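You operate a simulated robot arm through the tools that you are given. There is no shell and no other tool. Be economical: measure what you need, move in short steps, check, and stop when the job is done.

You are at the controls of a simulated two-armed robot. One attempt, no reset.

TASK
Put a blue chalk mark on the red hat and a white one on the blue hat.
Fine: on the crowns of the two hats on the cones; both chalks go back. Set down upright: what you pick out. A coat counts when it lies all over at full strength: go over it till it gets no stronger.

Only the result counts: the job must be done as asked and must still hold three seconds after the hand-in. Knocking over, shifting, dropping, spilling or breaking anything else fails it.

THE ROBOT
Two 7-joint arms with fingered hands on one trunk, on a base that drives. Base frame: it is fixed to the floor where the robot stands at the start and does not move with it; the origin is under the middle of the robot, x ahead of it, y to its left, z up. Readings come in cm, degrees, newtons and seconds.
The left shoulder is at the start at [7.3, 17.3, 117.8], the right one opposite. With the tool pointing down near the work surface each hand reaches from about 10 to 40 cm from the robot's upright axis, wherever it stands, measured 20 degrees to its own side. Places, roughly: felt hat (32x32x11 cm) [90, -50, 110]; floppy hat (32x32x11 cm) [90, -10, 110]; left black switch [60, 0, 100]; middle black switch [60, -40, 100]; right black switch [60, -80, 100]. Payload 3.5 kg a hand.
The TCP of each hand is the grasp point between the finger pads, 3 cm short of the fingertips. In the tool frame z runs along the fingers and y along their closing line. Largest opening 10.4 cm; the body of the gripper starts 3.5 cm behind the TCP. The gripper is a hand of 3 fingers: y runs from the thumb to the fingers, the wrist lies at [-1.5, -10.4, -17.8] in the tool frame, and closing takes about 1.5 s.
Orientation is told as [roll, pitch, yaw] about the base's x, y, z axes, in that order, counted from this pose: with the fingers straight down and the wrist toward the robot, the tool's x, y and z point along [0, 1, 0], [1, 0, 0] and [0, 0, -1] of the base frame.

THE INTERFACE
- The arms move only by the tool move_arm. It takes "left_series", "right_series" or both (then of equal length, played together; a hand with none holds still); each is a list of rows, each an object of numbers (a shift or turn left out is 0, a gripper value left out holds the last): "ax", "ay", "az": the turn, a rotation vector about the tool's x, y, z in degrees; "dx", "dy", "dz": the shift along the tool's x, y, z in mm; "claw": the finger opening in mm, from 0 to 104. In form: [{"ax": .., "ay": .., "az": .., "dx": .., "dy": .., "dz": .., "claw": ..}, ...]. A call has 1 to 20 rows; each row is the pose to reach, as a shift and turn from the pose commanded when the call began, along the tool's axes at that moment. Rows are played at 5 a second. More than 5 cm and 8.6 degrees between two rows, or a gripper value outside its range, and nothing of the call is played. Where a pose cannot be reached the arm comes as near as it can. A force on the tool above 90 N (or 10 N above the force at the start of the call, whichever is more), or a blocked arm, ends the call early, and 0.2 s more pass. Each finger travels about 7.2 cm/s and halts on what it meets, pressing with about 32 N; the grip force reading is that of the motor and also rises with nothing between the fingers. The clock runs only during rows and for 0.2 s after the last one: add rows that repeat a pose to give the fingers time. It gives the time, the measured TCP pose, the force on the tool (base axes), the opening and the grip force at its end, in the units of the frame above (readings bear some noise), with the torque about the TCP (base axes, N m) and any sound that the robot's microphone picked up.
- Cameras (640 x 400 px; columns grow to the right, rows downward): "scene" is now at [16.7, -0.49, 137.51]; the picture's right is [0.01, -1.00, 0.00], its down [-0.41, -0.00, -0.91] and it looks along [0.91, 0.01, -0.41] (base axes); focal length 214 px, centre (320, 200). "left" rides on the left gripper at [-6.4, -9.4, -11.7] in its tool frame; the picture's right is [-0.72, -0.33, 0.61], its down [0.64, -0.65, 0.40] and it looks along [0.27, 0.68, 0.68] (tool axes); focal length 238 px, centre (320, 200). "right" rides on the right gripper at [6.4, -9.4, -11.7] in its tool frame; the picture's right is [-0.72, 0.33, -0.61], its down [-0.64, -0.65, 0.40] and it looks along [-0.27, 0.68, 0.68] (tool axes); focal length 238 px, centre (320, 200). There is no depth. A picture from a camera that has moved, and an enlarged one, comes with that camera's place and axes in the base frame and with its lens. The place of the scene camera against the robot may be out by one fixed shift of up to 1.2 cm in any direction.
- snapshot(camera): a new picture of that camera. No time passes.
- raise_lower(by): slides the trunk up (or, below 0, down) by that many cm; the arms and the scene camera ride with it, the base frame stays. It gives what a move gives, with no picture.
- steer(legs): drives the robot by 1 to 6 legs, each [ahead, left, turn to the left] in cm, cm and degrees, along the robot's own axes; the way and the turn of a leg run together, so that a leg with both is an arc; at most 150 cm and 180 degrees a leg. The arms and the cameras ride along, it lands a little off, and it stops where it bumps. It gives what a move gives.
- hand_shape(shape, hand): the hand has 3 fingers and takes this shape, open, in about a second: jaw (thumb against the fingers, like two jaws); tri (thumb and two fingers); tip (a fingertip pinch); poke (one finger out to press); point (the index stretched); flat (the hand flat); cup (the hand cupped); fist (a fist). The gripper value then closes the fingers along that shape, each until it touches; the sizes above hold for jaw. It gives what a move gives, with no picture.
- pan_tilt(pan, tilt): turns the head with the scene camera to pan (to the left, within 86 degrees either way) and tilt (down, from -29 to 69), counted from straight ahead of the robot. It gives what a move gives.
- close_up(camera, box): a new picture of the part [left, top, right, bottom] of that camera's present view, enlarged. No time passes.
- sign_off(): hands the job in; it is judged then, once.

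Work in short steps. Places have to be worked out from the pictures, the camera data and where the tool is seen: move nearer, look again, correct. Check each grasp and each placing, and mend what went wrong. You have 120 turns and 108 pictures in all, those below and enlarged ones among them. Open the grippers and draw the arms clear of the work before you hand the job in, unless the task says otherwise; then end with one line.

The tools are called as a command line: name --argument value ..., lists and objects as JSON in quotes. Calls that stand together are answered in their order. move_arm: Moves the arms, as the interface text tells. Its arguments: {"type":"object","properties":{"left_series":{"type":"array","items":{"type":"object","properties":{"ax":{"type":"number"},"ay":{"type":"number"},"az":{"type":"number"},"dx":{"type":"number"},"dy":{"type":"number"},"dz":{"type":"number"},"claw":{"type":"number"}}}},"right_series":{"type":"array","items":{"type":"object","properties":{"ax":{"type":"number"},"ay":{"type":"number"},"az":{"type":"number"},"dx":{"type":"number"},"dy":{"type":"number"},"dz":{"type":"number"},"claw":{"type":"number"}}}}},"required":[]} The other tools are called the same way: raise_lower (by) slides the trunk up or down; hand_shape (shape, hand) gives the hand a shape; steer (legs) drives the base; pan_tilt (pan, tilt) turns the head that bears the scene camera; snapshot (camera) takes a picture; close_up (camera, box) takes an enlarged picture of a part of a camera's view; sign_off () hands the job in.

At the start:

```text
t: 0.0
left_tcp_pos: [52.6, 21.48, 142.24]
left_tool_rot: [0.1, 0.0, 0.0]
left_force: [-0.3, -0.6, 0.1]
left_torque: [0.0, -0.03, 0.02]
left_gripper_width: 10.37
left_gripper_force: 0.0
left_shape: jaw
right_tcp_pos: [47.91, -23.68, 142.1]
right_tool_rot: [0.1, 0.0, 0.0]
right_force: [0.4, 0.1, 0.1]
right_torque: [-0.01, 0.02, 0.0]
right_gripper_width: 10.37
right_gripper_force: 0.1
right_shape: jaw
trunk travel left (down, up): [-27.5, 47.9]
robot x, y, heading: [-0.38, -0.08, 0.2]
head pan, tilt: [0.5, 24.3]
```

scene: 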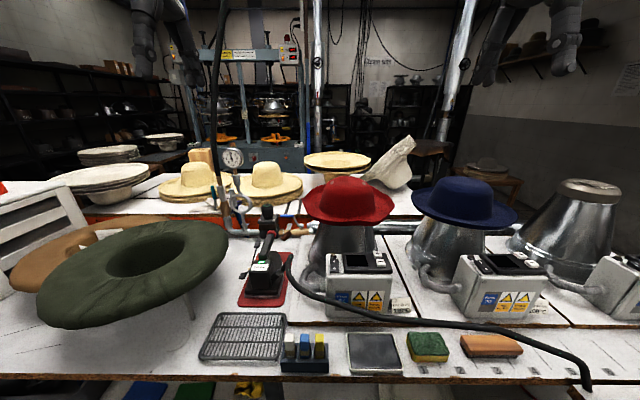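
right: 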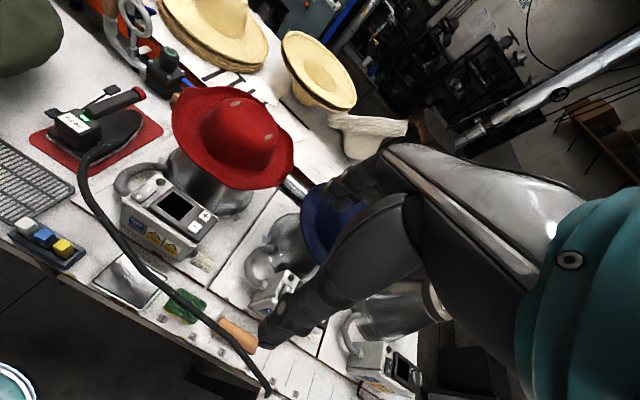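
left: 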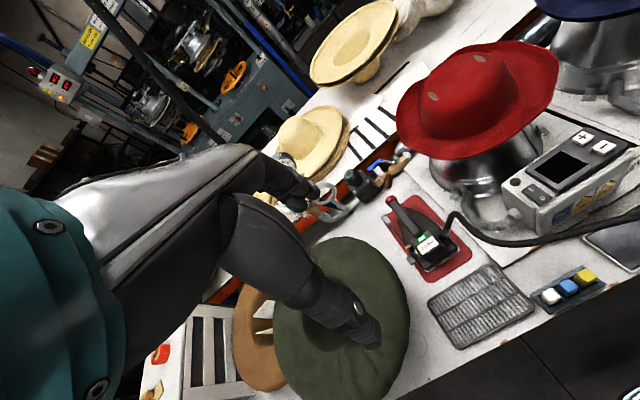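

I'll look closer at the chalk stand and the hats first.

close_up --camera "scene" --box '[190, 300, 350, 400]'

close_up --camera "scene" --box '[290, 160, 530, 310]'

close_up --camera "left" --box '[480, 220, 640, 320]'

close_up --camera "right" --box '[0, 200, 128, 280]'

```text
4.00 times, centred on (270, 350) of scene
camera zoom: at [16.7, -0.49, 137.51], right [0.01, -1.0, 0.0], down [-0.41, 0.0, -0.91], along [0.91, 0.01, -0.41], focal length 858 px, centre (520, -400)
```

zoom: 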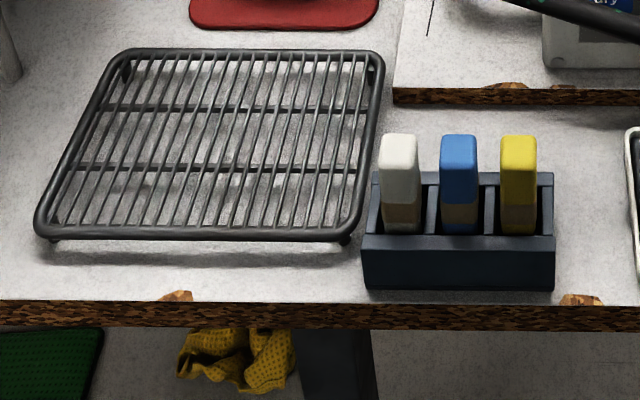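

```text
2.67 times, centred on (410, 235) of scene
camera zoom: at [16.7, -0.49, 137.51], right [0.01, -1.0, 0.0], down [-0.41, 0.0, -0.91], along [0.91, 0.01, -0.41], focal length 572 px, centre (80, 107)
```

zoom: 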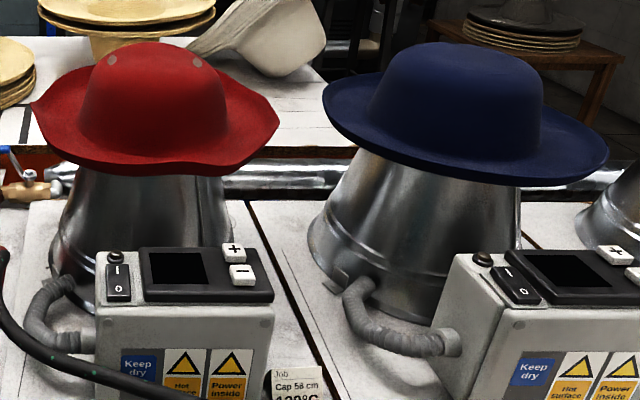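

```text
4.00 times, centred on (560, 270) of left
camera zoom: at [43.19, 15.0, 153.91], right [-0.33, -0.72, -0.61], down [-0.65, 0.64, -0.4], along [0.68, 0.27, -0.68], focal length 953 px, centre (-640, -80)
```

zoom: 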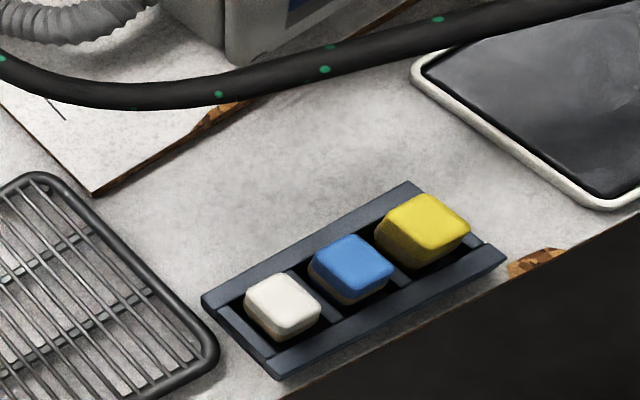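

```text
5.00 times, centred on (64, 240) of right
camera zoom: at [38.55, -17.24, 153.84], right [0.33, -0.72, 0.61], down [-0.65, -0.64, -0.4], along [0.68, -0.27, -0.68], focal length 1192 px, centre (1600, 0)
```

zoom: 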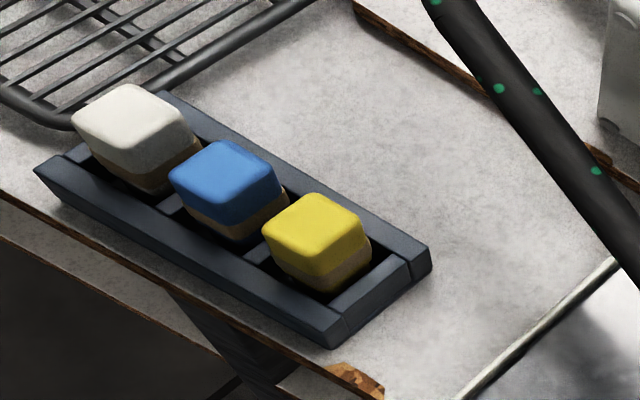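

Blue chalk top triangulates to about [47.8, 4.0, 88.5], white about y 7.4. Now I look closer at the two crowns.

close_up --camera "left" --box '[380, 20, 620, 170]'

close_up --camera "right" --box '[140, 70, 380, 220]'

close_up --camera "scene" --box '[320, 250, 480, 350]'

pan_tilt --pan 0 --tilt 60

snapshot --camera "scene"

```text
2.67 times, centred on (500, 95) of left
camera zoom: at [43.19, 15.0, 153.91], right [-0.33, -0.72, -0.61], down [-0.65, 0.64, -0.4], along [0.68, 0.27, -0.68], focal length 636 px, centre (-160, 480)
```

zoom: 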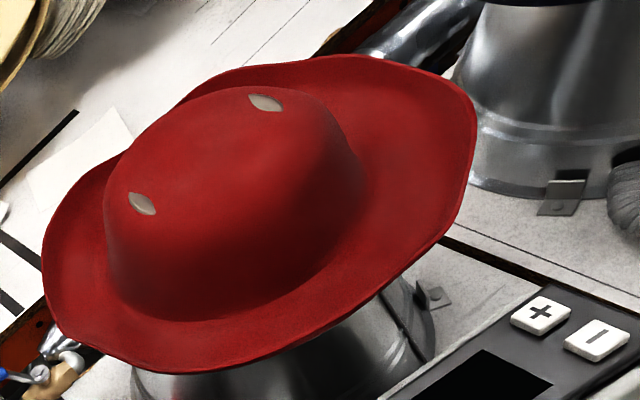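

```text
2.67 times, centred on (260, 145) of right
camera zoom: at [38.55, -17.24, 153.84], right [0.33, -0.72, 0.61], down [-0.65, -0.64, -0.4], along [0.68, -0.27, -0.68], focal length 636 px, centre (480, 347)
```

zoom: 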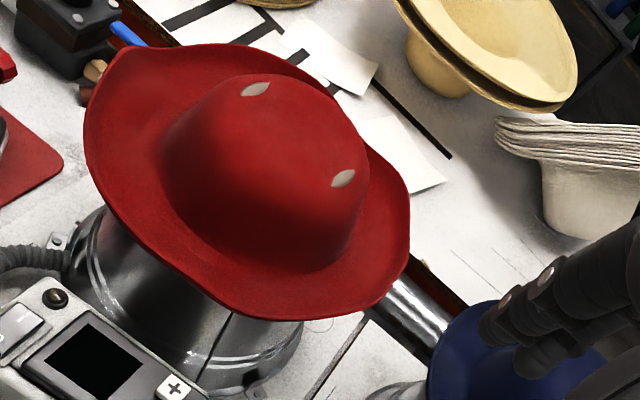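

```text
4.00 times, centred on (400, 300) of scene
camera zoom: at [16.7, -0.49, 137.51], right [0.01, -1.0, 0.0], down [-0.41, 0.0, -0.91], along [0.91, 0.01, -0.41], focal length 858 px, centre (0, -200)
```

zoom: 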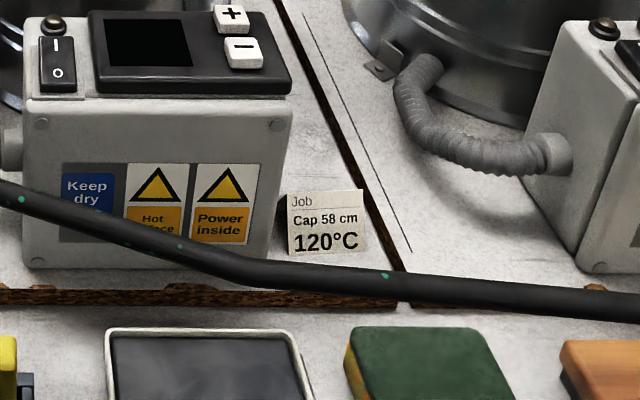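

```text
t: 1.0
left_tcp_pos: [52.64, 21.43, 142.16]
left_tool_rot: [0.1, 0.0, -0.1]
left_force: [0.9, -0.2, 0.5]
left_torque: [-0.02, 0.01, 0.0]
left_gripper_width: 10.36
left_gripper_force: 0.0
left_shape: jaw
right_tcp_pos: [47.95, -23.7, 142.18]
right_tool_rot: [0.0, -0.1, -0.1]
right_force: [-0.7, 0.8, 0.3]
right_torque: [-0.02, 0.0, 0.01]
right_gripper_width: 10.36
right_gripper_force: 0.0
right_shape: jaw
trunk travel left (down, up): [-27.5, 47.9]
robot x, y, heading: [-0.65, -0.14, 0.1]
head pan, tilt: [0.0, 60.0]
```

```text
97 pictures are left
camera scene: at [14.14, -0.58, 132.4], right [0.0, -1.0, 0.0], down [-0.87, 0.0, -0.5], along [0.5, 0.0, -0.87], focal length 214 px, centre (320, 200)
```

scene: 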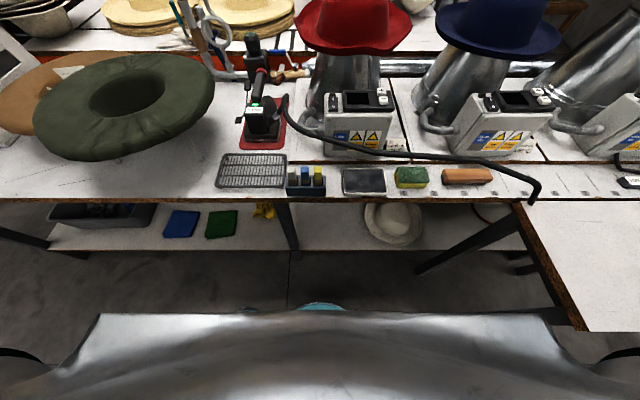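

I need to see the hand geometry before choosing a grip; zooming on the left hand's fingers.

close_up --camera "left" --box '[200, 120, 440, 370]'

hand_shape --hand "right" --shape "tip"

snapshot --camera "right"

pan_tilt --pan 0 --tilt 5

snapshot --camera "scene"

```text
1.60 times, centred on (320, 245) of left
camera zoom: at [43.19, 15.0, 153.91], right [-0.33, -0.72, -0.61], down [-0.65, 0.64, -0.4], along [0.68, 0.27, -0.68], focal length 381 px, centre (320, 128)
```

zoom: 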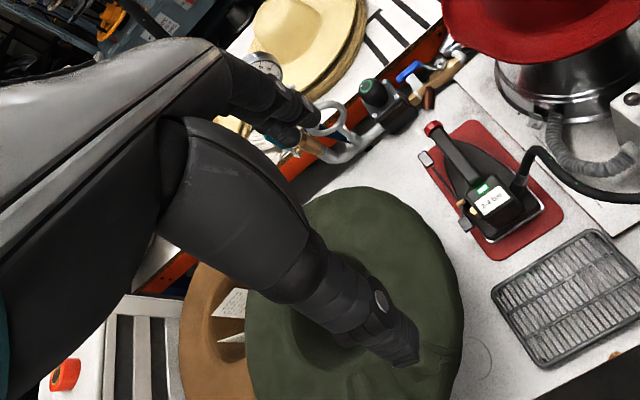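

```text
t: 1.9
left_tcp_pos: [52.57, 21.39, 142.27]
left_tool_rot: [0.0, 0.0, 0.0]
left_force: [-0.4, 0.6, -0.1]
left_torque: [0.01, -0.04, 0.0]
left_gripper_width: 10.34
left_gripper_force: 0.2
left_shape: jaw
right_tcp_pos: [47.94, -23.72, 142.15]
right_tool_rot: [0.0, 0.0, 0.0]
right_force: [-0.1, 0.3, 0.8]
right_torque: [0.0, -0.03, -0.01]
right_gripper_width: 10.37
right_gripper_force: 0.1
right_shape: tip
trunk travel left (down, up): [-27.5, 47.9]
robot x, y, heading: [-0.23, -0.11, -0.0]
head pan, tilt: [0.0, 60.0]
```

```text
95 pictures are left
camera right: at [38.55, -17.24, 153.84], right [0.33, -0.72, 0.61], down [-0.65, -0.64, -0.4], along [0.68, -0.27, -0.68], focal length 238 px, centre (320, 200)
```

right: 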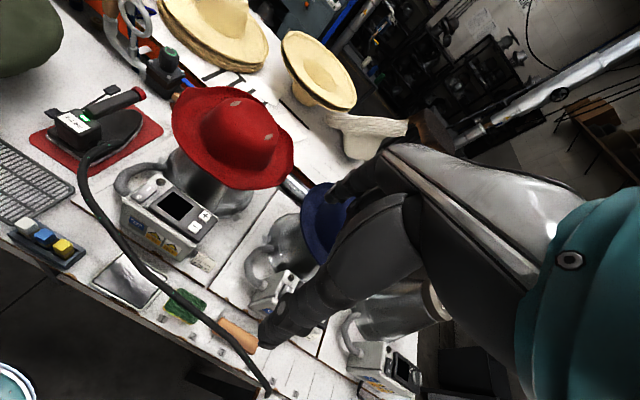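

```text
t: 3.2
left_tcp_pos: [52.53, 21.39, 142.13]
left_tool_rot: [0.0, 0.1, 0.0]
left_force: [0.1, -0.2, 0.0]
left_torque: [-0.02, 0.03, -0.03]
left_gripper_width: 10.35
left_gripper_force: 0.0
left_shape: jaw
right_tcp_pos: [47.87, -23.59, 142.13]
right_tool_rot: [0.0, -0.1, 0.1]
right_force: [0.3, 0.2, -0.4]
right_torque: [-0.04, 0.01, 0.0]
right_gripper_width: 10.34
right_gripper_force: 0.1
right_shape: tip
trunk travel left (down, up): [-27.5, 47.9]
robot x, y, heading: [0.23, -0.15, -0.2]
head pan, tilt: [0.0, 5.0]
```

```text
94 pictures are left
camera scene: at [16.66, -0.58, 140.63], right [0.0, -1.0, 0.0], down [-0.09, 0.0, -1.0], along [1.0, 0.0, -0.09], focal length 214 px, centre (320, 200)
```

scene: 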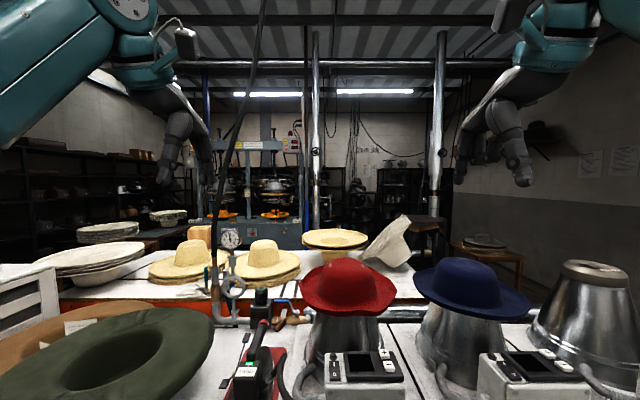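

Zooming to see which fingers the tip shape leaves out.

close_up --camera "right" --box '[230, 130, 430, 360]'

close_up --camera "scene" --box '[430, 60, 600, 200]'

close_up --camera "scene" --box '[290, 240, 540, 400]'

```text
1.74 times, centred on (330, 245) of right
camera zoom: at [38.55, -17.24, 153.84], right [0.33, -0.72, 0.61], down [-0.65, -0.64, -0.4], along [0.68, -0.27, -0.68], focal length 414 px, centre (303, 122)
```

zoom: 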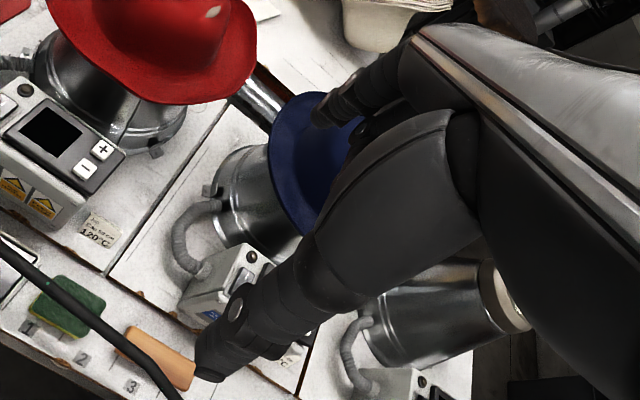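

```text
2.86 times, centred on (515, 130) of scene
camera zoom: at [16.66, -0.58, 140.63], right [0.0, -1.0, 0.0], down [-0.09, 0.0, -1.0], along [1.0, 0.0, -0.09], focal length 613 px, centre (-237, 400)
```

zoom: 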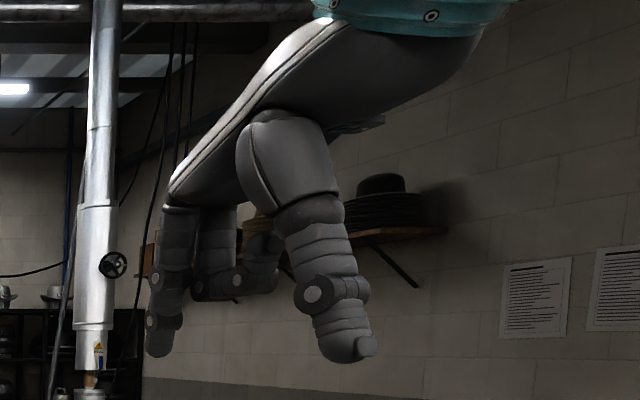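

```text
2.50 times, centred on (415, 320) of scene
camera zoom: at [16.66, -0.58, 140.63], right [0.0, -1.0, 0.0], down [-0.09, 0.0, -1.0], along [1.0, 0.0, -0.09], focal length 536 px, centre (82, -100)
```

zoom: 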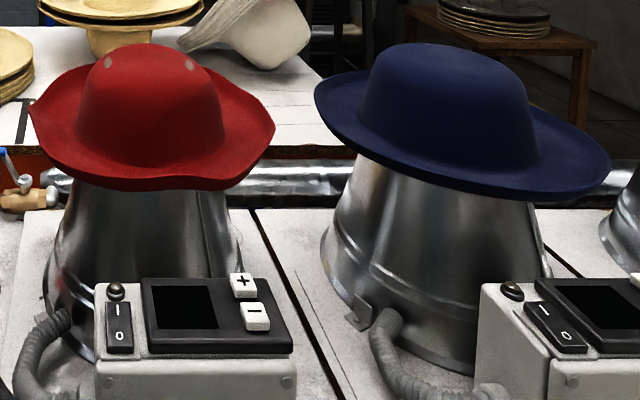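

In tip shape the third finger folds away, which suits pinching a chalk without touching its neighbours. Red crown is near [88, -9, 114]. I drive ahead 15 and left 10 so the right arm reaches chalks and the red hat; nothing is in the arms' way at z 142.

steer --legs '[[15, 10, 0]]'

pan_tilt --pan 0 --tilt 60

snapshot --camera "scene"

snapshot --camera "right"

```text
t: 4.7
left_tcp_pos: [67.53, 31.54, 142.23]
left_tool_rot: [0.0, 0.0, 0.2]
left_force: [-0.3, -0.8, -0.2]
left_torque: [-0.02, -0.02, 0.03]
left_gripper_width: 10.37
left_gripper_force: 0.0
left_shape: jaw
right_tcp_pos: [63.03, -13.39, 142.15]
right_tool_rot: [0.0, 0.0, 0.2]
right_force: [-0.1, 0.5, 0.7]
right_torque: [-0.02, 0.02, 0.01]
right_gripper_width: 10.35
right_gripper_force: 0.1
right_shape: tip
trunk travel left (down, up): [-27.5, 47.9]
robot x, y, heading: [15.06, 10.43, 0.1]
head pan, tilt: [0.0, 5.0]
```

```text
t: 5.9
left_tcp_pos: [67.45, 31.57, 142.23]
left_tool_rot: [0.0, 0.0, 0.2]
left_force: [-0.1, 0.5, -1.3]
left_torque: [-0.03, 0.01, -0.05]
left_gripper_width: 10.39
left_gripper_force: 0.1
left_shape: jaw
right_tcp_pos: [62.99, -13.45, 142.27]
right_tool_rot: [0.0, 0.1, 0.2]
right_force: [0.0, 0.5, 0.1]
right_torque: [-0.01, 0.01, 0.0]
right_gripper_width: 10.34
right_gripper_force: 0.0
right_shape: tip
trunk travel left (down, up): [-27.5, 47.9]
robot x, y, heading: [15.0, 9.71, 0.1]
head pan, tilt: [0.0, 60.0]
```

```text
90 pictures are left
camera scene: at [29.13, 9.51, 132.4], right [0.0, -1.0, 0.0], down [-0.87, 0.0, -0.5], along [0.5, 0.0, -0.87], focal length 214 px, centre (320, 200)
```

scene: 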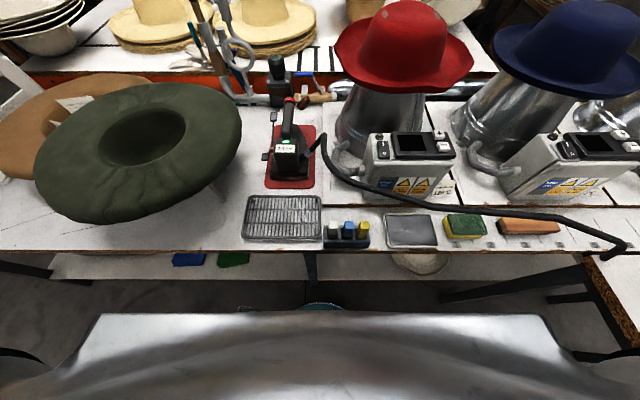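

```text
89 pictures are left
camera right: at [53.57, -7.11, 153.85], right [0.33, -0.72, 0.61], down [-0.65, -0.64, -0.4], along [0.68, -0.27, -0.68], focal length 238 px, centre (320, 200)
```

right: 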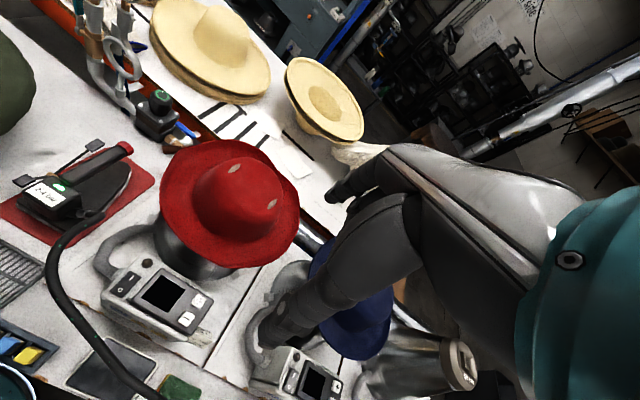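

Now I move the right hand at constant height to above the blue chalk: +17.4 in y, -15.2 in x, then 20 cm down to z≈122.

move_arm --right_series '[{"dx": 35, "dy": -30}, {"dx": 70, "dy": -60}, {"dx": 105, "dy": -90}, {"dx": 140, "dy": -122}, {"dx": 174, "dy": -152}, {"dx": 174, "dy": -152, "dz": 45}, {"dx": 174, "dy": -152, "dz": 90}, {"dx": 174, "dy": -152, "dz": 135}, {"dx": 174, "dy": -152, "dz": 180}, {"dx": 174, "dy": -152, "dz": 220}]'

snapshot --camera "right"

snapshot --camera "scene"

```text
t: 8.1
left_tcp_pos: [67.68, 31.6, 142.19]
left_tool_rot: [0.0, -0.1, 0.1]
left_force: [-0.3, 0.1, -0.5]
left_torque: [-0.02, 0.03, 0.0]
left_gripper_width: 10.36
left_gripper_force: 0.1
left_shape: jaw
right_tcp_pos: [47.87, 3.9, 120.13]
right_tool_rot: [0.1, 0.0, 0.2]
right_force: [0.8, -0.5, 0.3]
right_torque: [0.0, 0.02, -0.01]
right_gripper_width: 10.38
right_gripper_force: 0.1
right_shape: tip
trunk travel left (down, up): [-27.5, 47.9]
robot x, y, heading: [15.01, 9.86, 0.3]
head pan, tilt: [0.0, 60.0]
```

```text
88 pictures are left
camera right: at [38.45, 10.22, 131.87], right [0.33, -0.72, 0.61], down [-0.65, -0.64, -0.41], along [0.68, -0.27, -0.68], focal length 238 px, centre (320, 200)
```

right: 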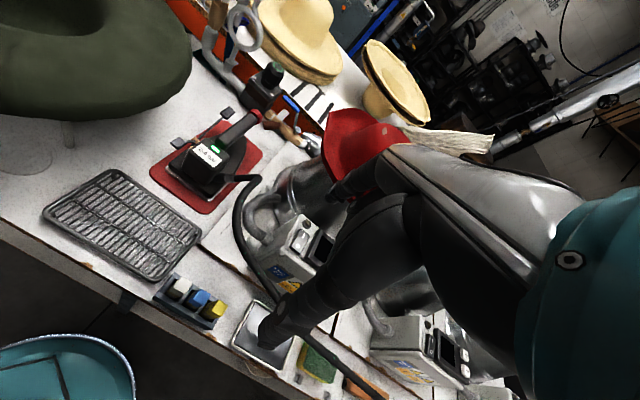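

```text
87 pictures are left
camera scene: at [29.18, 9.5, 132.38], right [0.0, -1.0, 0.0], down [-0.87, 0.0, -0.5], along [0.5, 0.0, -0.87], focal length 214 px, centre (320, 200)
```

scene: 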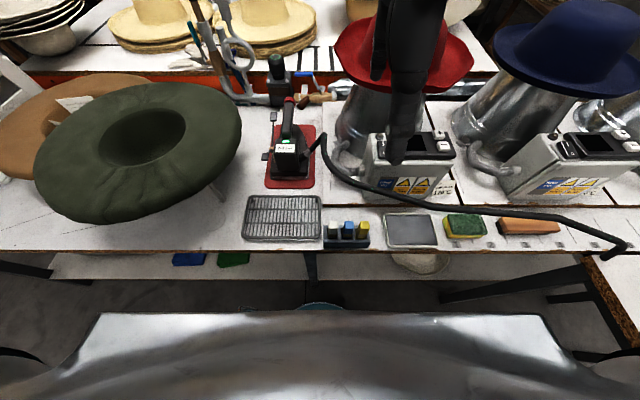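

Readings agree: blue chalk at [47.8, 3.9], white y≈7.6. I narrow the fingers to 50 mm and descend to z≈96, then look.

move_arm --right_series '[{"dz": 40, "claw": 50}, {"dz": 80}, {"dz": 120}, {"dz": 160}, {"dz": 200}, {"dz": 240}, {"dz": 240}]'

close_up --camera "right" --box '[160, 180, 400, 380]'

close_up --camera "scene" --box '[260, 130, 440, 270]'

close_up --camera "left" --box '[400, 240, 640, 400]'

```text
t: 9.7
left_tcp_pos: [67.47, 31.68, 142.31]
left_tool_rot: [-0.1, -0.1, 0.2]
left_force: [-0.2, -0.3, -0.4]
left_torque: [-0.05, 0.0, -0.02]
left_gripper_width: 10.35
left_gripper_force: 0.1
left_shape: jaw
right_tcp_pos: [48.47, 4.78, 95.95]
right_tool_rot: [0.0, 0.0, 0.3]
right_force: [-0.4, 0.2, -0.8]
right_torque: [0.01, -0.04, -0.02]
right_gripper_width: 5.04
right_gripper_force: 0.0
right_shape: tip
right hand out of reach, approached as far as the arm can: row 4, 5, 6, 7
trunk travel left (down, up): [-27.5, 47.9]
robot x, y, heading: [14.59, 10.22, 0.3]
head pan, tilt: [0.0, 60.0]
```

```text
2.00 times, centred on (280, 280) of right
camera zoom: at [38.97, 11.13, 107.51], right [0.33, -0.72, 0.61], down [-0.65, -0.64, -0.4], along [0.68, -0.27, -0.68], focal length 477 px, centre (400, 40)
```

zoom: 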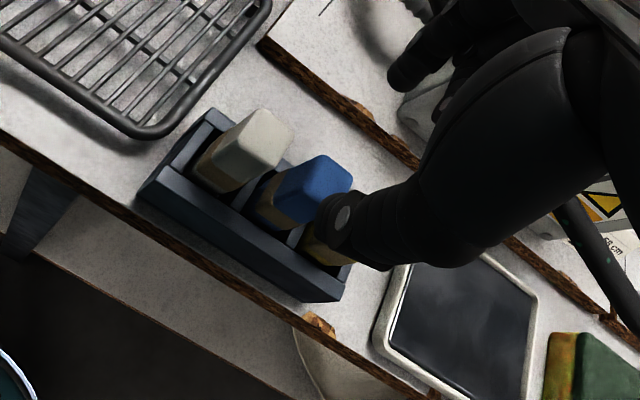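

```text
2.86 times, centred on (350, 200) of scene
camera zoom: at [29.12, 9.52, 132.4], right [0.0, -1.0, 0.0], down [-0.87, 0.0, -0.5], along [0.5, 0.0, -0.87], focal length 613 px, centre (234, 200)
```

zoom: 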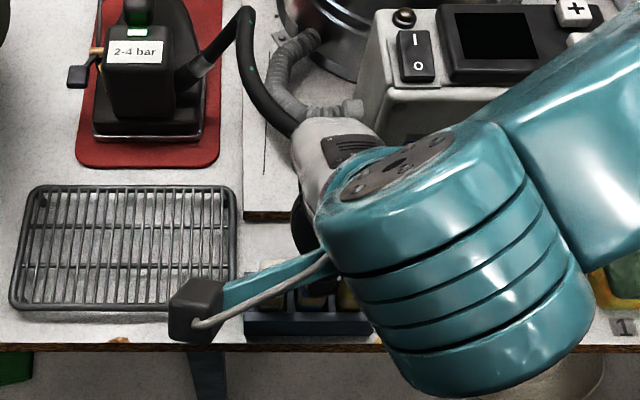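

```text
2.50 times, centred on (520, 320) of left
camera zoom: at [58.12, 25.17, 153.92], right [-0.32, -0.72, -0.61], down [-0.65, 0.64, -0.4], along [0.68, 0.27, -0.68], focal length 596 px, centre (-180, -100)
```

zoom: 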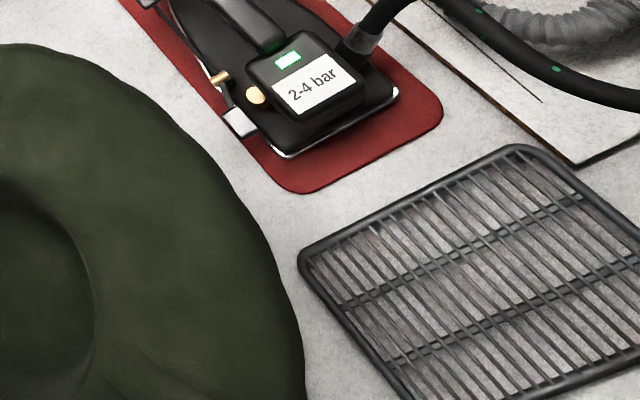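

The arm is at its limit here, so I raise the hand 10 cm and lower the trunk 22 cm to get a better arm posture.

move_arm --right_series '[{"dz": -40}, {"dz": -80}, {"dz": -120}, {"dz": -160}, {"dz": -200}, {"dz": -240}]'

raise_lower --by -20

```text
t: 11.1
left_tcp_pos: [67.51, 31.63, 142.3]
left_tool_rot: [0.0, 0.1, 0.2]
left_force: [0.5, 1.0, -0.8]
left_torque: [-0.02, -0.01, 0.0]
left_gripper_width: 10.36
left_gripper_force: 0.1
left_shape: jaw
right_tcp_pos: [48.44, 4.85, 119.95]
right_tool_rot: [0.1, 0.1, 0.3]
right_force: [-0.5, -0.2, 0.2]
right_torque: [-0.01, -0.01, 0.02]
right_gripper_width: 5.02
right_gripper_force: 0.1
right_shape: tip
right hand out of reach, approached as far as the arm can: row 1
trunk travel left (down, up): [-27.5, 47.9]
robot x, y, heading: [14.92, 9.91, 0.2]
head pan, tilt: [0.0, 60.0]
```

```text
t: 12.6
left_tcp_pos: [68.21, 31.57, 126.49]
left_tool_rot: [0.0, 0.8, 0.0]
left_force: [0.4, -0.3, 0.6]
left_torque: [0.02, -0.05, -0.05]
left_gripper_width: 10.39
left_gripper_force: 0.1
left_shape: jaw
right_tcp_pos: [50.11, 3.95, 103.99]
right_tool_rot: [-0.2, 2.6, -3.8]
right_force: [0.0, -0.4, 0.4]
right_torque: [-0.02, -0.03, 0.01]
right_gripper_width: 5.04
right_gripper_force: 0.0
right_shape: tip
trunk travel left (down, up): [-12.3, 63.1]
robot x, y, heading: [15.04, 10.41, 0.3]
head pan, tilt: [0.0, 60.0]
stopped: the force on the tool passed its limit at 104 N (the readings are from after the stop); the commanded pose is now the measured one
```

The trunk stopped on a contact; I look at what touched.

snapshot --camera "scene"

snapshot --camera "right"

snapshot --camera "left"

```text
83 pictures are left
camera scene: at [36.53, 9.3, 116.41], right [-0.03, -1.0, 0.0], down [-0.88, 0.03, -0.48], along [0.48, -0.02, -0.88], focal length 214 px, centre (320, 200)
```

scene: 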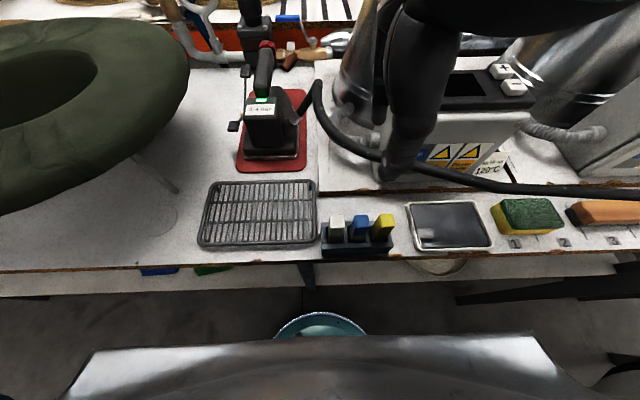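

```text
82 pictures are left
camera right: at [41.84, 11.0, 116.11], right [0.31, -0.74, 0.6], down [-0.71, -0.6, -0.37], along [0.63, -0.31, -0.71], focal length 238 px, centre (320, 200)
```

right: 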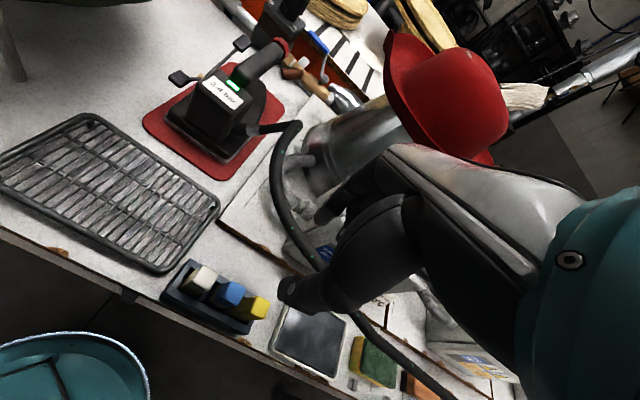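

```text
81 pictures are left
camera left: at [59.04, 25.16, 138.26], right [-0.33, -0.72, -0.61], down [-0.66, 0.64, -0.4], along [0.67, 0.27, -0.69], focal length 238 px, centre (320, 200)
```

left: 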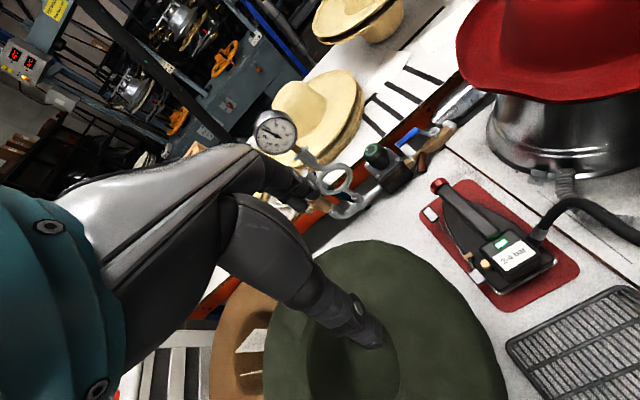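

Nothing on the table looks displaced. I turn the head right to see where the right elbow is.

pan_tilt --pan -60 --tilt 45

snapshot --camera "scene"

```text
t: 13.9
left_tcp_pos: [68.15, 31.54, 126.6]
left_tool_rot: [0.0, 0.8, 0.1]
left_force: [-0.3, -0.4, 0.8]
left_torque: [-0.01, 0.0, 0.0]
left_gripper_width: 10.35
left_gripper_force: 0.1
left_shape: jaw
right_tcp_pos: [50.4, 3.5, 104.05]
right_tool_rot: [-0.9, 2.3, -4.6]
right_force: [68.2, -57.2, -51.0]
right_torque: [3.93, 4.61, 0.2]
right_gripper_width: 5.02
right_gripper_force: 0.1
right_shape: tip
trunk travel left (down, up): [-12.3, 63.1]
robot x, y, heading: [15.15, 10.06, 0.1]
head pan, tilt: [-60.0, 45.0]
```

```text
80 pictures are left
camera scene: at [36.84, 5.69, 118.17], right [-0.49, -0.87, 0.0], down [-0.65, 0.36, -0.67], along [0.58, -0.32, -0.74], focal length 214 px, centre (320, 200)
```

scene: 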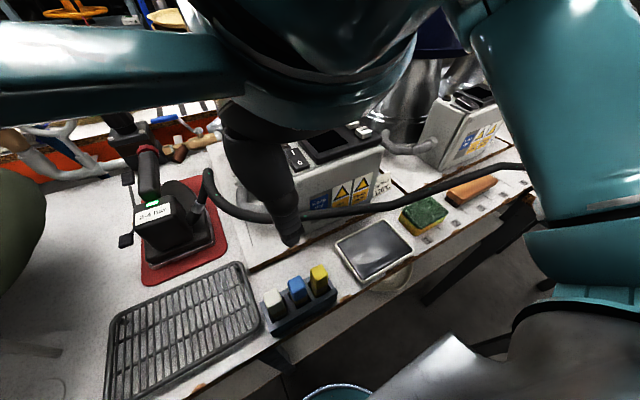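

The head itself is pressing on the right wrist (the trunk leans forward as it lowers). I turn the head back and raise the trunk to free it.

pan_tilt --pan 0 --tilt 45

raise_lower --by 16

```text
t: 15.2
left_tcp_pos: [68.21, 31.52, 126.62]
left_tool_rot: [0.0, 0.6, 0.1]
left_force: [-0.9, -0.7, 0.7]
left_torque: [0.02, 0.01, -0.03]
left_gripper_width: 10.38
left_gripper_force: 0.1
left_shape: jaw
right_tcp_pos: [50.32, 4.07, 104.4]
right_tool_rot: [0.0, 2.9, -4.3]
right_force: [0.4, -0.2, -0.7]
right_torque: [0.02, -0.02, 0.02]
right_gripper_width: 5.03
right_gripper_force: 0.0
right_shape: tip
trunk travel left (down, up): [-12.3, 63.1]
robot x, y, heading: [14.78, 10.38, -0.1]
head pan, tilt: [0.0, 45.0]
```

```text
t: 17.1
left_tcp_pos: [68.32, 31.58, 142.51]
left_tool_rot: [0.0, 0.8, 0.1]
left_force: [0.2, 0.2, -0.5]
left_torque: [-0.01, 0.03, 0.01]
left_gripper_width: 10.37
left_gripper_force: 0.1
left_shape: jaw
right_tcp_pos: [50.13, 3.93, 119.98]
right_tool_rot: [-0.6, 2.5, -3.4]
right_force: [0.4, 0.0, 0.8]
right_torque: [-0.01, 0.0, 0.05]
right_gripper_width: 5.05
right_gripper_force: 0.0
right_shape: tip
trunk travel left (down, up): [-28.3, 47.1]
robot x, y, heading: [15.0, 9.88, 0.3]
head pan, tilt: [0.0, 45.0]
```

Freed. I shift the right hand 8 cm outward, straighten it, then drive back 3 and left 8 so the hand works beside, not before, the head.

move_arm --right_series '[{"dx": -40, "ax": -1.2, "ay": 0.3, "az": -1.7}, {"dx": -80, "ax": -2.5, "ay": 0.6, "az": -3.4}]'

steer --legs '[[-4, 8, 0]]'

raise_lower --by -16

snapshot --camera "scene"

snapshot --camera "right"

```text
t: 17.6
left_tcp_pos: [68.05, 31.58, 142.42]
left_tool_rot: [-0.1, 0.7, 0.1]
left_force: [0.8, 0.0, -0.2]
left_torque: [0.01, 0.03, -0.01]
left_gripper_width: 10.39
left_gripper_force: 0.0
left_shape: jaw
right_tcp_pos: [49.67, -4.17, 120.22]
right_tool_rot: [0.1, -0.3, -0.1]
right_force: [-0.3, -0.5, -0.8]
right_torque: [-0.02, 0.03, 0.0]
right_gripper_width: 5.0
right_gripper_force: 0.1
right_shape: tip
trunk travel left (down, up): [-28.3, 47.1]
robot x, y, heading: [14.43, 10.27, 0.3]
head pan, tilt: [0.0, 45.0]
```

```text
t: 18.8
left_tcp_pos: [64.19, 39.49, 142.62]
left_tool_rot: [0.0, 0.7, 0.1]
left_force: [-0.6, 0.2, -0.2]
left_torque: [-0.02, -0.04, 0.03]
left_gripper_width: 10.36
left_gripper_force: 0.1
left_shape: jaw
right_tcp_pos: [45.79, 3.96, 120.19]
right_tool_rot: [0.3, 0.0, -0.2]
right_force: [-0.3, 0.4, -0.2]
right_torque: [0.02, -0.01, -0.01]
right_gripper_width: 5.07
right_gripper_force: 0.0
right_shape: tip
trunk travel left (down, up): [-28.3, 47.1]
robot x, y, heading: [10.81, 17.41, -0.2]
head pan, tilt: [0.0, 45.0]
```

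```text
t: 20.6
left_tcp_pos: [64.1, 39.27, 126.68]
left_tool_rot: [0.1, 0.6, 0.0]
left_force: [-0.4, -0.3, 0.6]
left_torque: [-0.02, 0.01, 0.0]
left_gripper_width: 10.37
left_gripper_force: 0.1
left_shape: jaw
right_tcp_pos: [45.47, 3.71, 104.18]
right_tool_rot: [0.2, -0.3, -0.1]
right_force: [-1.0, -0.6, 0.4]
right_torque: [-0.01, -0.02, -0.01]
right_gripper_width: 5.04
right_gripper_force: 0.0
right_shape: tip
trunk travel left (down, up): [-12.3, 63.1]
robot x, y, heading: [11.03, 18.13, 0.3]
head pan, tilt: [0.0, 45.0]
```

```text
79 pictures are left
camera scene: at [34.04, 17.34, 118.63], right [0.0, -1.0, 0.0], down [-0.71, 0.0, -0.71], along [0.71, 0.0, -0.71], focal length 214 px, centre (320, 200)
```

scene: 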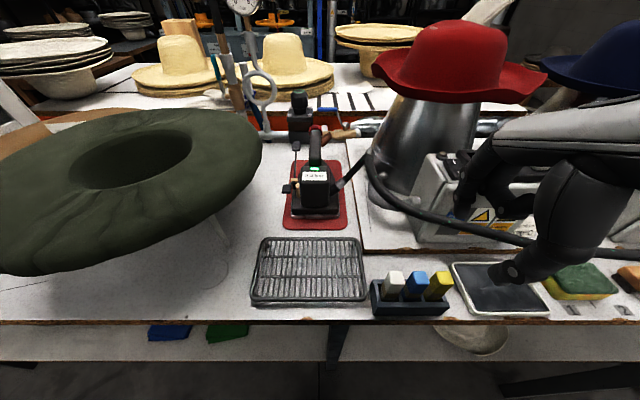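

```text
78 pictures are left
camera right: at [36.14, 10.18, 115.92], right [0.32, -0.72, 0.61], down [-0.65, -0.64, -0.41], along [0.69, -0.27, -0.68], focal length 238 px, centre (320, 200)
```

right: 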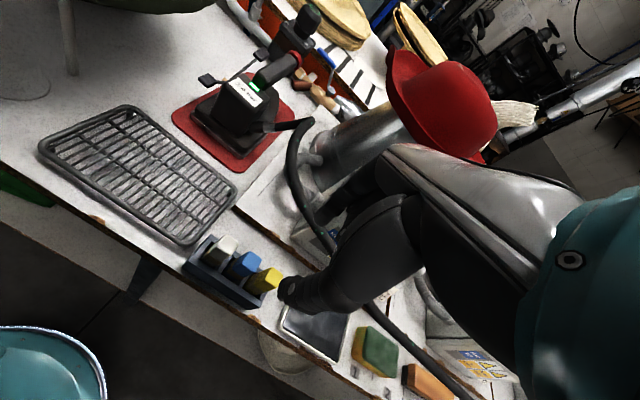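

Clear now. I position over the blue chalk (+2.3 x, +0.3 y) and descend to z≈94.

move_arm --right_series '[{"dx": 3, "dy": 23}, {"dx": 3, "dy": 23, "dz": 35}, {"dx": 3, "dy": 23, "dz": 70}, {"dx": 3, "dy": 23, "dz": 100}, {"dx": 3, "dy": 23, "dz": 100}]'

close_up --camera "right" --box '[180, 200, 340, 320]'

close_up --camera "scene" --box '[340, 180, 520, 330]'

```text
t: 21.8
left_tcp_pos: [64.25, 39.35, 126.61]
left_tool_rot: [0.0, 0.7, -0.1]
left_force: [0.1, -0.5, 0.7]
left_torque: [0.0, -0.01, 0.0]
left_gripper_width: 10.37
left_gripper_force: 0.0
left_shape: jaw
right_tcp_pos: [51.52, 6.59, 96.48]
right_tool_rot: [0.2, -0.1, -0.2]
right_force: [-1.1, -0.5, -0.2]
right_torque: [0.05, -0.03, 0.0]
right_gripper_width: 4.99
right_gripper_force: 0.0
right_shape: tip
right hand out of reach, approached as far as the arm can: row 2, 3, 4, 5
trunk travel left (down, up): [-12.3, 63.1]
robot x, y, heading: [10.96, 17.76, 0.2]
head pan, tilt: [0.0, 45.0]
```

```text
3.33 times, centred on (260, 260) of right
camera zoom: at [42.04, 13.01, 108.23], right [0.32, -0.72, 0.61], down [-0.65, -0.64, -0.41], along [0.68, -0.27, -0.68], focal length 794 px, centre (520, 0)
```

zoom: 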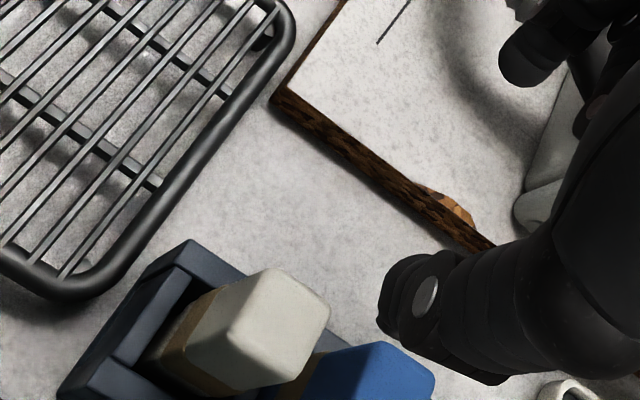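

```text
2.67 times, centred on (430, 255) of scene
camera zoom: at [34.08, 17.33, 118.62], right [0.0, -1.0, 0.0], down [-0.71, 0.0, -0.71], along [0.71, 0.0, -0.71], focal length 572 px, centre (27, 53)
```

zoom: 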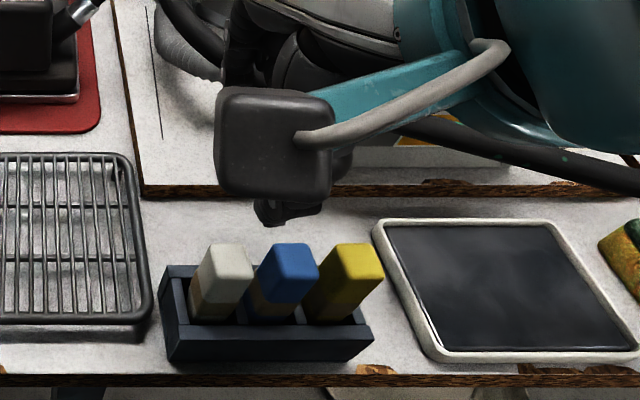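

The arm is folded too tight here. I lift again, back the base off 16 cm, and bring the hand forward the same amount.

move_arm --right_series '[{"dz": -35}, {"dz": -70}, {"dz": -100}]'

steer --legs '[[-16, 0, 0]]'

move_arm --right_series '[{"dy": 40}, {"dy": 80}, {"dy": 120}, {"dy": 155}, {"dy": 155}]'

```text
t: 22.6
left_tcp_pos: [64.32, 39.17, 126.64]
left_tool_rot: [-0.1, 0.8, 0.0]
left_force: [-0.1, -1.5, 1.1]
left_torque: [-0.01, -0.01, 0.02]
left_gripper_width: 10.36
left_gripper_force: 0.0
left_shape: jaw
right_tcp_pos: [51.24, 6.66, 106.89]
right_tool_rot: [0.2, -0.1, 0.0]
right_force: [0.2, 0.1, 0.2]
right_torque: [0.0, 0.03, 0.02]
right_gripper_width: 5.05
right_gripper_force: 0.1
right_shape: tip
trunk travel left (down, up): [-12.3, 63.1]
robot x, y, heading: [11.02, 17.82, 0.0]
head pan, tilt: [0.0, 45.0]
```

```text
t: 24.0
left_tcp_pos: [48.36, 39.3, 126.63]
left_tool_rot: [0.0, 0.6, 0.0]
left_force: [0.8, 0.4, -0.1]
left_torque: [0.0, 0.01, -0.01]
left_gripper_width: 10.39
left_gripper_force: 0.1
left_shape: jaw
right_tcp_pos: [35.2, 6.58, 106.75]
right_tool_rot: [0.2, -0.1, -0.3]
right_force: [-0.9, -0.2, -0.4]
right_torque: [-0.02, -0.02, 0.02]
right_gripper_width: 5.05
right_gripper_force: 0.1
right_shape: tip
trunk travel left (down, up): [-12.3, 63.1]
robot x, y, heading: [-4.4, 18.01, -0.2]
head pan, tilt: [0.0, 45.0]
```

```text
t: 25.2
left_tcp_pos: [48.24, 39.17, 126.54]
left_tool_rot: [0.0, 0.7, -0.1]
left_force: [-0.7, 0.7, -0.6]
left_torque: [0.0, 0.01, 0.0]
left_gripper_width: 10.36
left_gripper_force: 0.0
left_shape: jaw
right_tcp_pos: [50.93, 6.53, 106.77]
right_tool_rot: [0.2, -0.2, -0.3]
right_force: [-0.7, 0.4, 0.2]
right_torque: [-0.01, 0.0, -0.02]
right_gripper_width: 5.03
right_gripper_force: 0.1
right_shape: tip
trunk travel left (down, up): [-12.3, 63.1]
robot x, y, heading: [-4.85, 18.09, -0.2]
head pan, tilt: [0.0, 45.0]
```

Now move to [47.8, 4.0] and descend to z≈94.

move_arm --right_series '[{"dx": -25, "dy": -31}, {"dx": -25, "dy": -31, "dz": 45}, {"dx": -25, "dy": -31, "dz": 90}, {"dx": -25, "dy": -31, "dz": 128}, {"dx": -25, "dy": -31, "dz": 128}]'

close_up --camera "right" --box '[180, 200, 340, 320]'

snapshot --camera "scene"

```text
t: 26.4
left_tcp_pos: [48.38, 39.18, 126.52]
left_tool_rot: [0.0, 0.8, -0.1]
left_force: [0.2, -0.7, -0.2]
left_torque: [0.02, 0.03, -0.02]
left_gripper_width: 10.38
left_gripper_force: 0.0
left_shape: jaw
right_tcp_pos: [47.81, 4.04, 94.18]
right_tool_rot: [0.3, -0.1, -0.3]
right_force: [-0.5, 0.0, 0.4]
right_torque: [0.01, -0.03, 0.0]
right_gripper_width: 5.05
right_gripper_force: 0.1
right_shape: tip
trunk travel left (down, up): [-12.3, 63.1]
robot x, y, heading: [-5.06, 18.04, -0.1]
head pan, tilt: [0.0, 45.0]
```

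```text
3.33 times, centred on (260, 260) of right
camera zoom: at [38.36, 10.46, 105.9], right [0.32, -0.72, 0.61], down [-0.65, -0.64, -0.41], along [0.68, -0.27, -0.68], focal length 794 px, centre (520, 0)
```

zoom: 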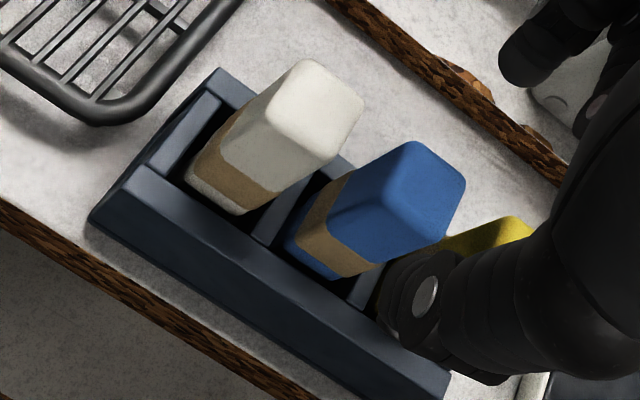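

```text
74 pictures are left
camera scene: at [18.19, 17.3, 118.61], right [0.0, -1.0, 0.0], down [-0.71, 0.0, -0.71], along [0.71, 0.0, -0.71], focal length 214 px, centre (320, 200)
```

scene: 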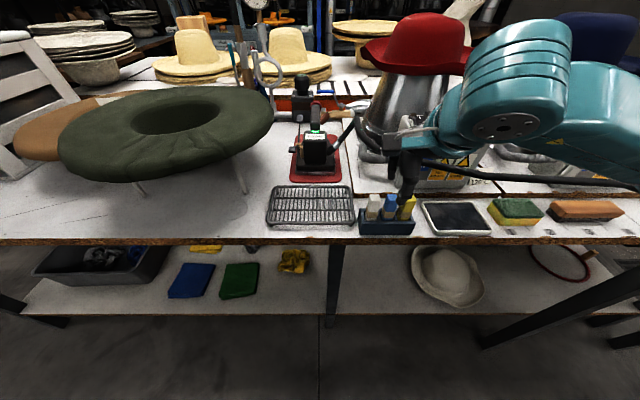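

Aligned: chalk top reads [47.9, 3.9, 88.5]. I lower to z≈89.3 (tips about 2.5 cm below chalk top) and look before closing.

move_arm --right_series '[{"dz": 25}, {"dz": 49}, {"dz": 49}]'

close_up --camera "right" --box '[180, 180, 380, 320]'

close_up --camera "scene" --box '[340, 130, 470, 250]'

```text
t: 27.2
left_tcp_pos: [48.42, 39.21, 126.61]
left_tool_rot: [0.0, 0.7, -0.1]
left_force: [0.4, 0.4, 1.0]
left_torque: [-0.01, -0.02, 0.04]
left_gripper_width: 10.38
left_gripper_force: 0.0
left_shape: jaw
right_tcp_pos: [47.75, 4.04, 89.13]
right_tool_rot: [0.1, -0.1, -0.3]
right_force: [0.1, 0.0, -1.0]
right_torque: [0.03, 0.0, -0.01]
right_gripper_width: 5.04
right_gripper_force: 0.1
right_shape: tip
trunk travel left (down, up): [-12.3, 63.1]
robot x, y, heading: [-4.64, 18.12, -0.1]
head pan, tilt: [0.0, 45.0]
```

```text
2.86 times, centred on (280, 250) of right
camera zoom: at [38.32, 10.49, 100.8], right [0.32, -0.72, 0.61], down [-0.66, -0.64, -0.41], along [0.68, -0.27, -0.68], focal length 681 px, centre (434, 57)
```

zoom: 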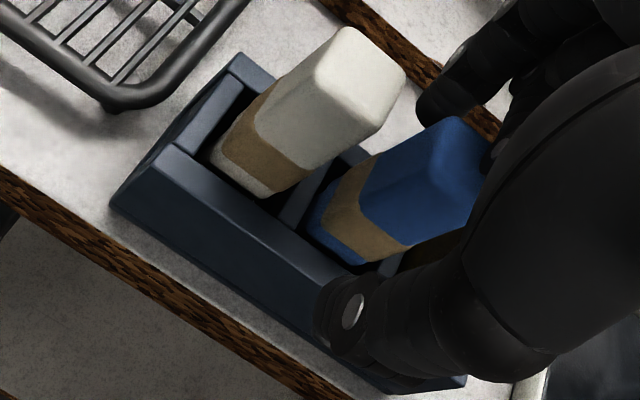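

```text
3.33 times, centred on (405, 190) of scene
camera zoom: at [18.2, 17.29, 118.61], right [0.0, -1.0, 0.0], down [-0.71, 0.0, -0.71], along [0.71, 0.0, -0.71], focal length 715 px, centre (37, 233)
```

zoom: 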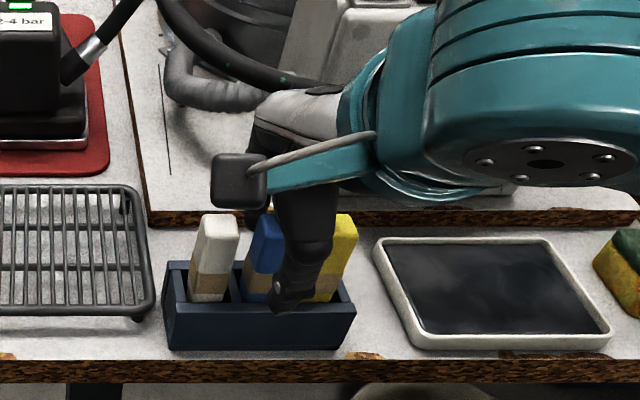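

Thumb and index straddle the blue chalk along x. I close now.

move_arm --right_series '[{"claw": 0}, {"claw": 0}, {"claw": 0}, {"claw": 0}, {"claw": 0}, {"claw": 0}, {"claw": 0}]'

close_up --camera "right" --box '[180, 180, 380, 320]'

```text
t: 28.8
left_tcp_pos: [48.41, 39.18, 126.58]
left_tool_rot: [0.0, 0.8, -0.1]
left_force: [-1.0, -0.8, 0.2]
left_torque: [0.06, -0.02, 0.02]
left_gripper_width: 10.39
left_gripper_force: 0.0
left_shape: jaw
right_tcp_pos: [47.69, 4.03, 89.11]
right_tool_rot: [0.2, -0.1, -0.3]
right_force: [0.1, -0.2, 0.2]
right_torque: [-0.01, -0.01, 0.03]
right_gripper_width: 1.53
right_gripper_force: 32.3
right_shape: tip
trunk travel left (down, up): [-12.3, 63.1]
robot x, y, heading: [-5.23, 17.94, 0.0]
head pan, tilt: [0.0, 45.0]
```

```text
2.86 times, centred on (280, 250) of right
camera zoom: at [38.33, 10.48, 100.82], right [0.32, -0.72, 0.61], down [-0.66, -0.64, -0.41], along [0.68, -0.27, -0.68], focal length 681 px, centre (434, 57)
```

zoom: 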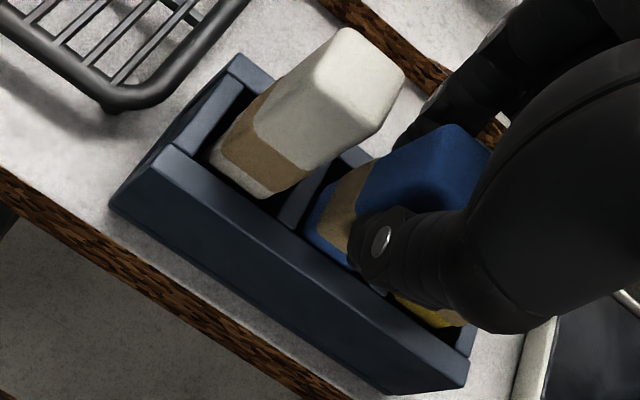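

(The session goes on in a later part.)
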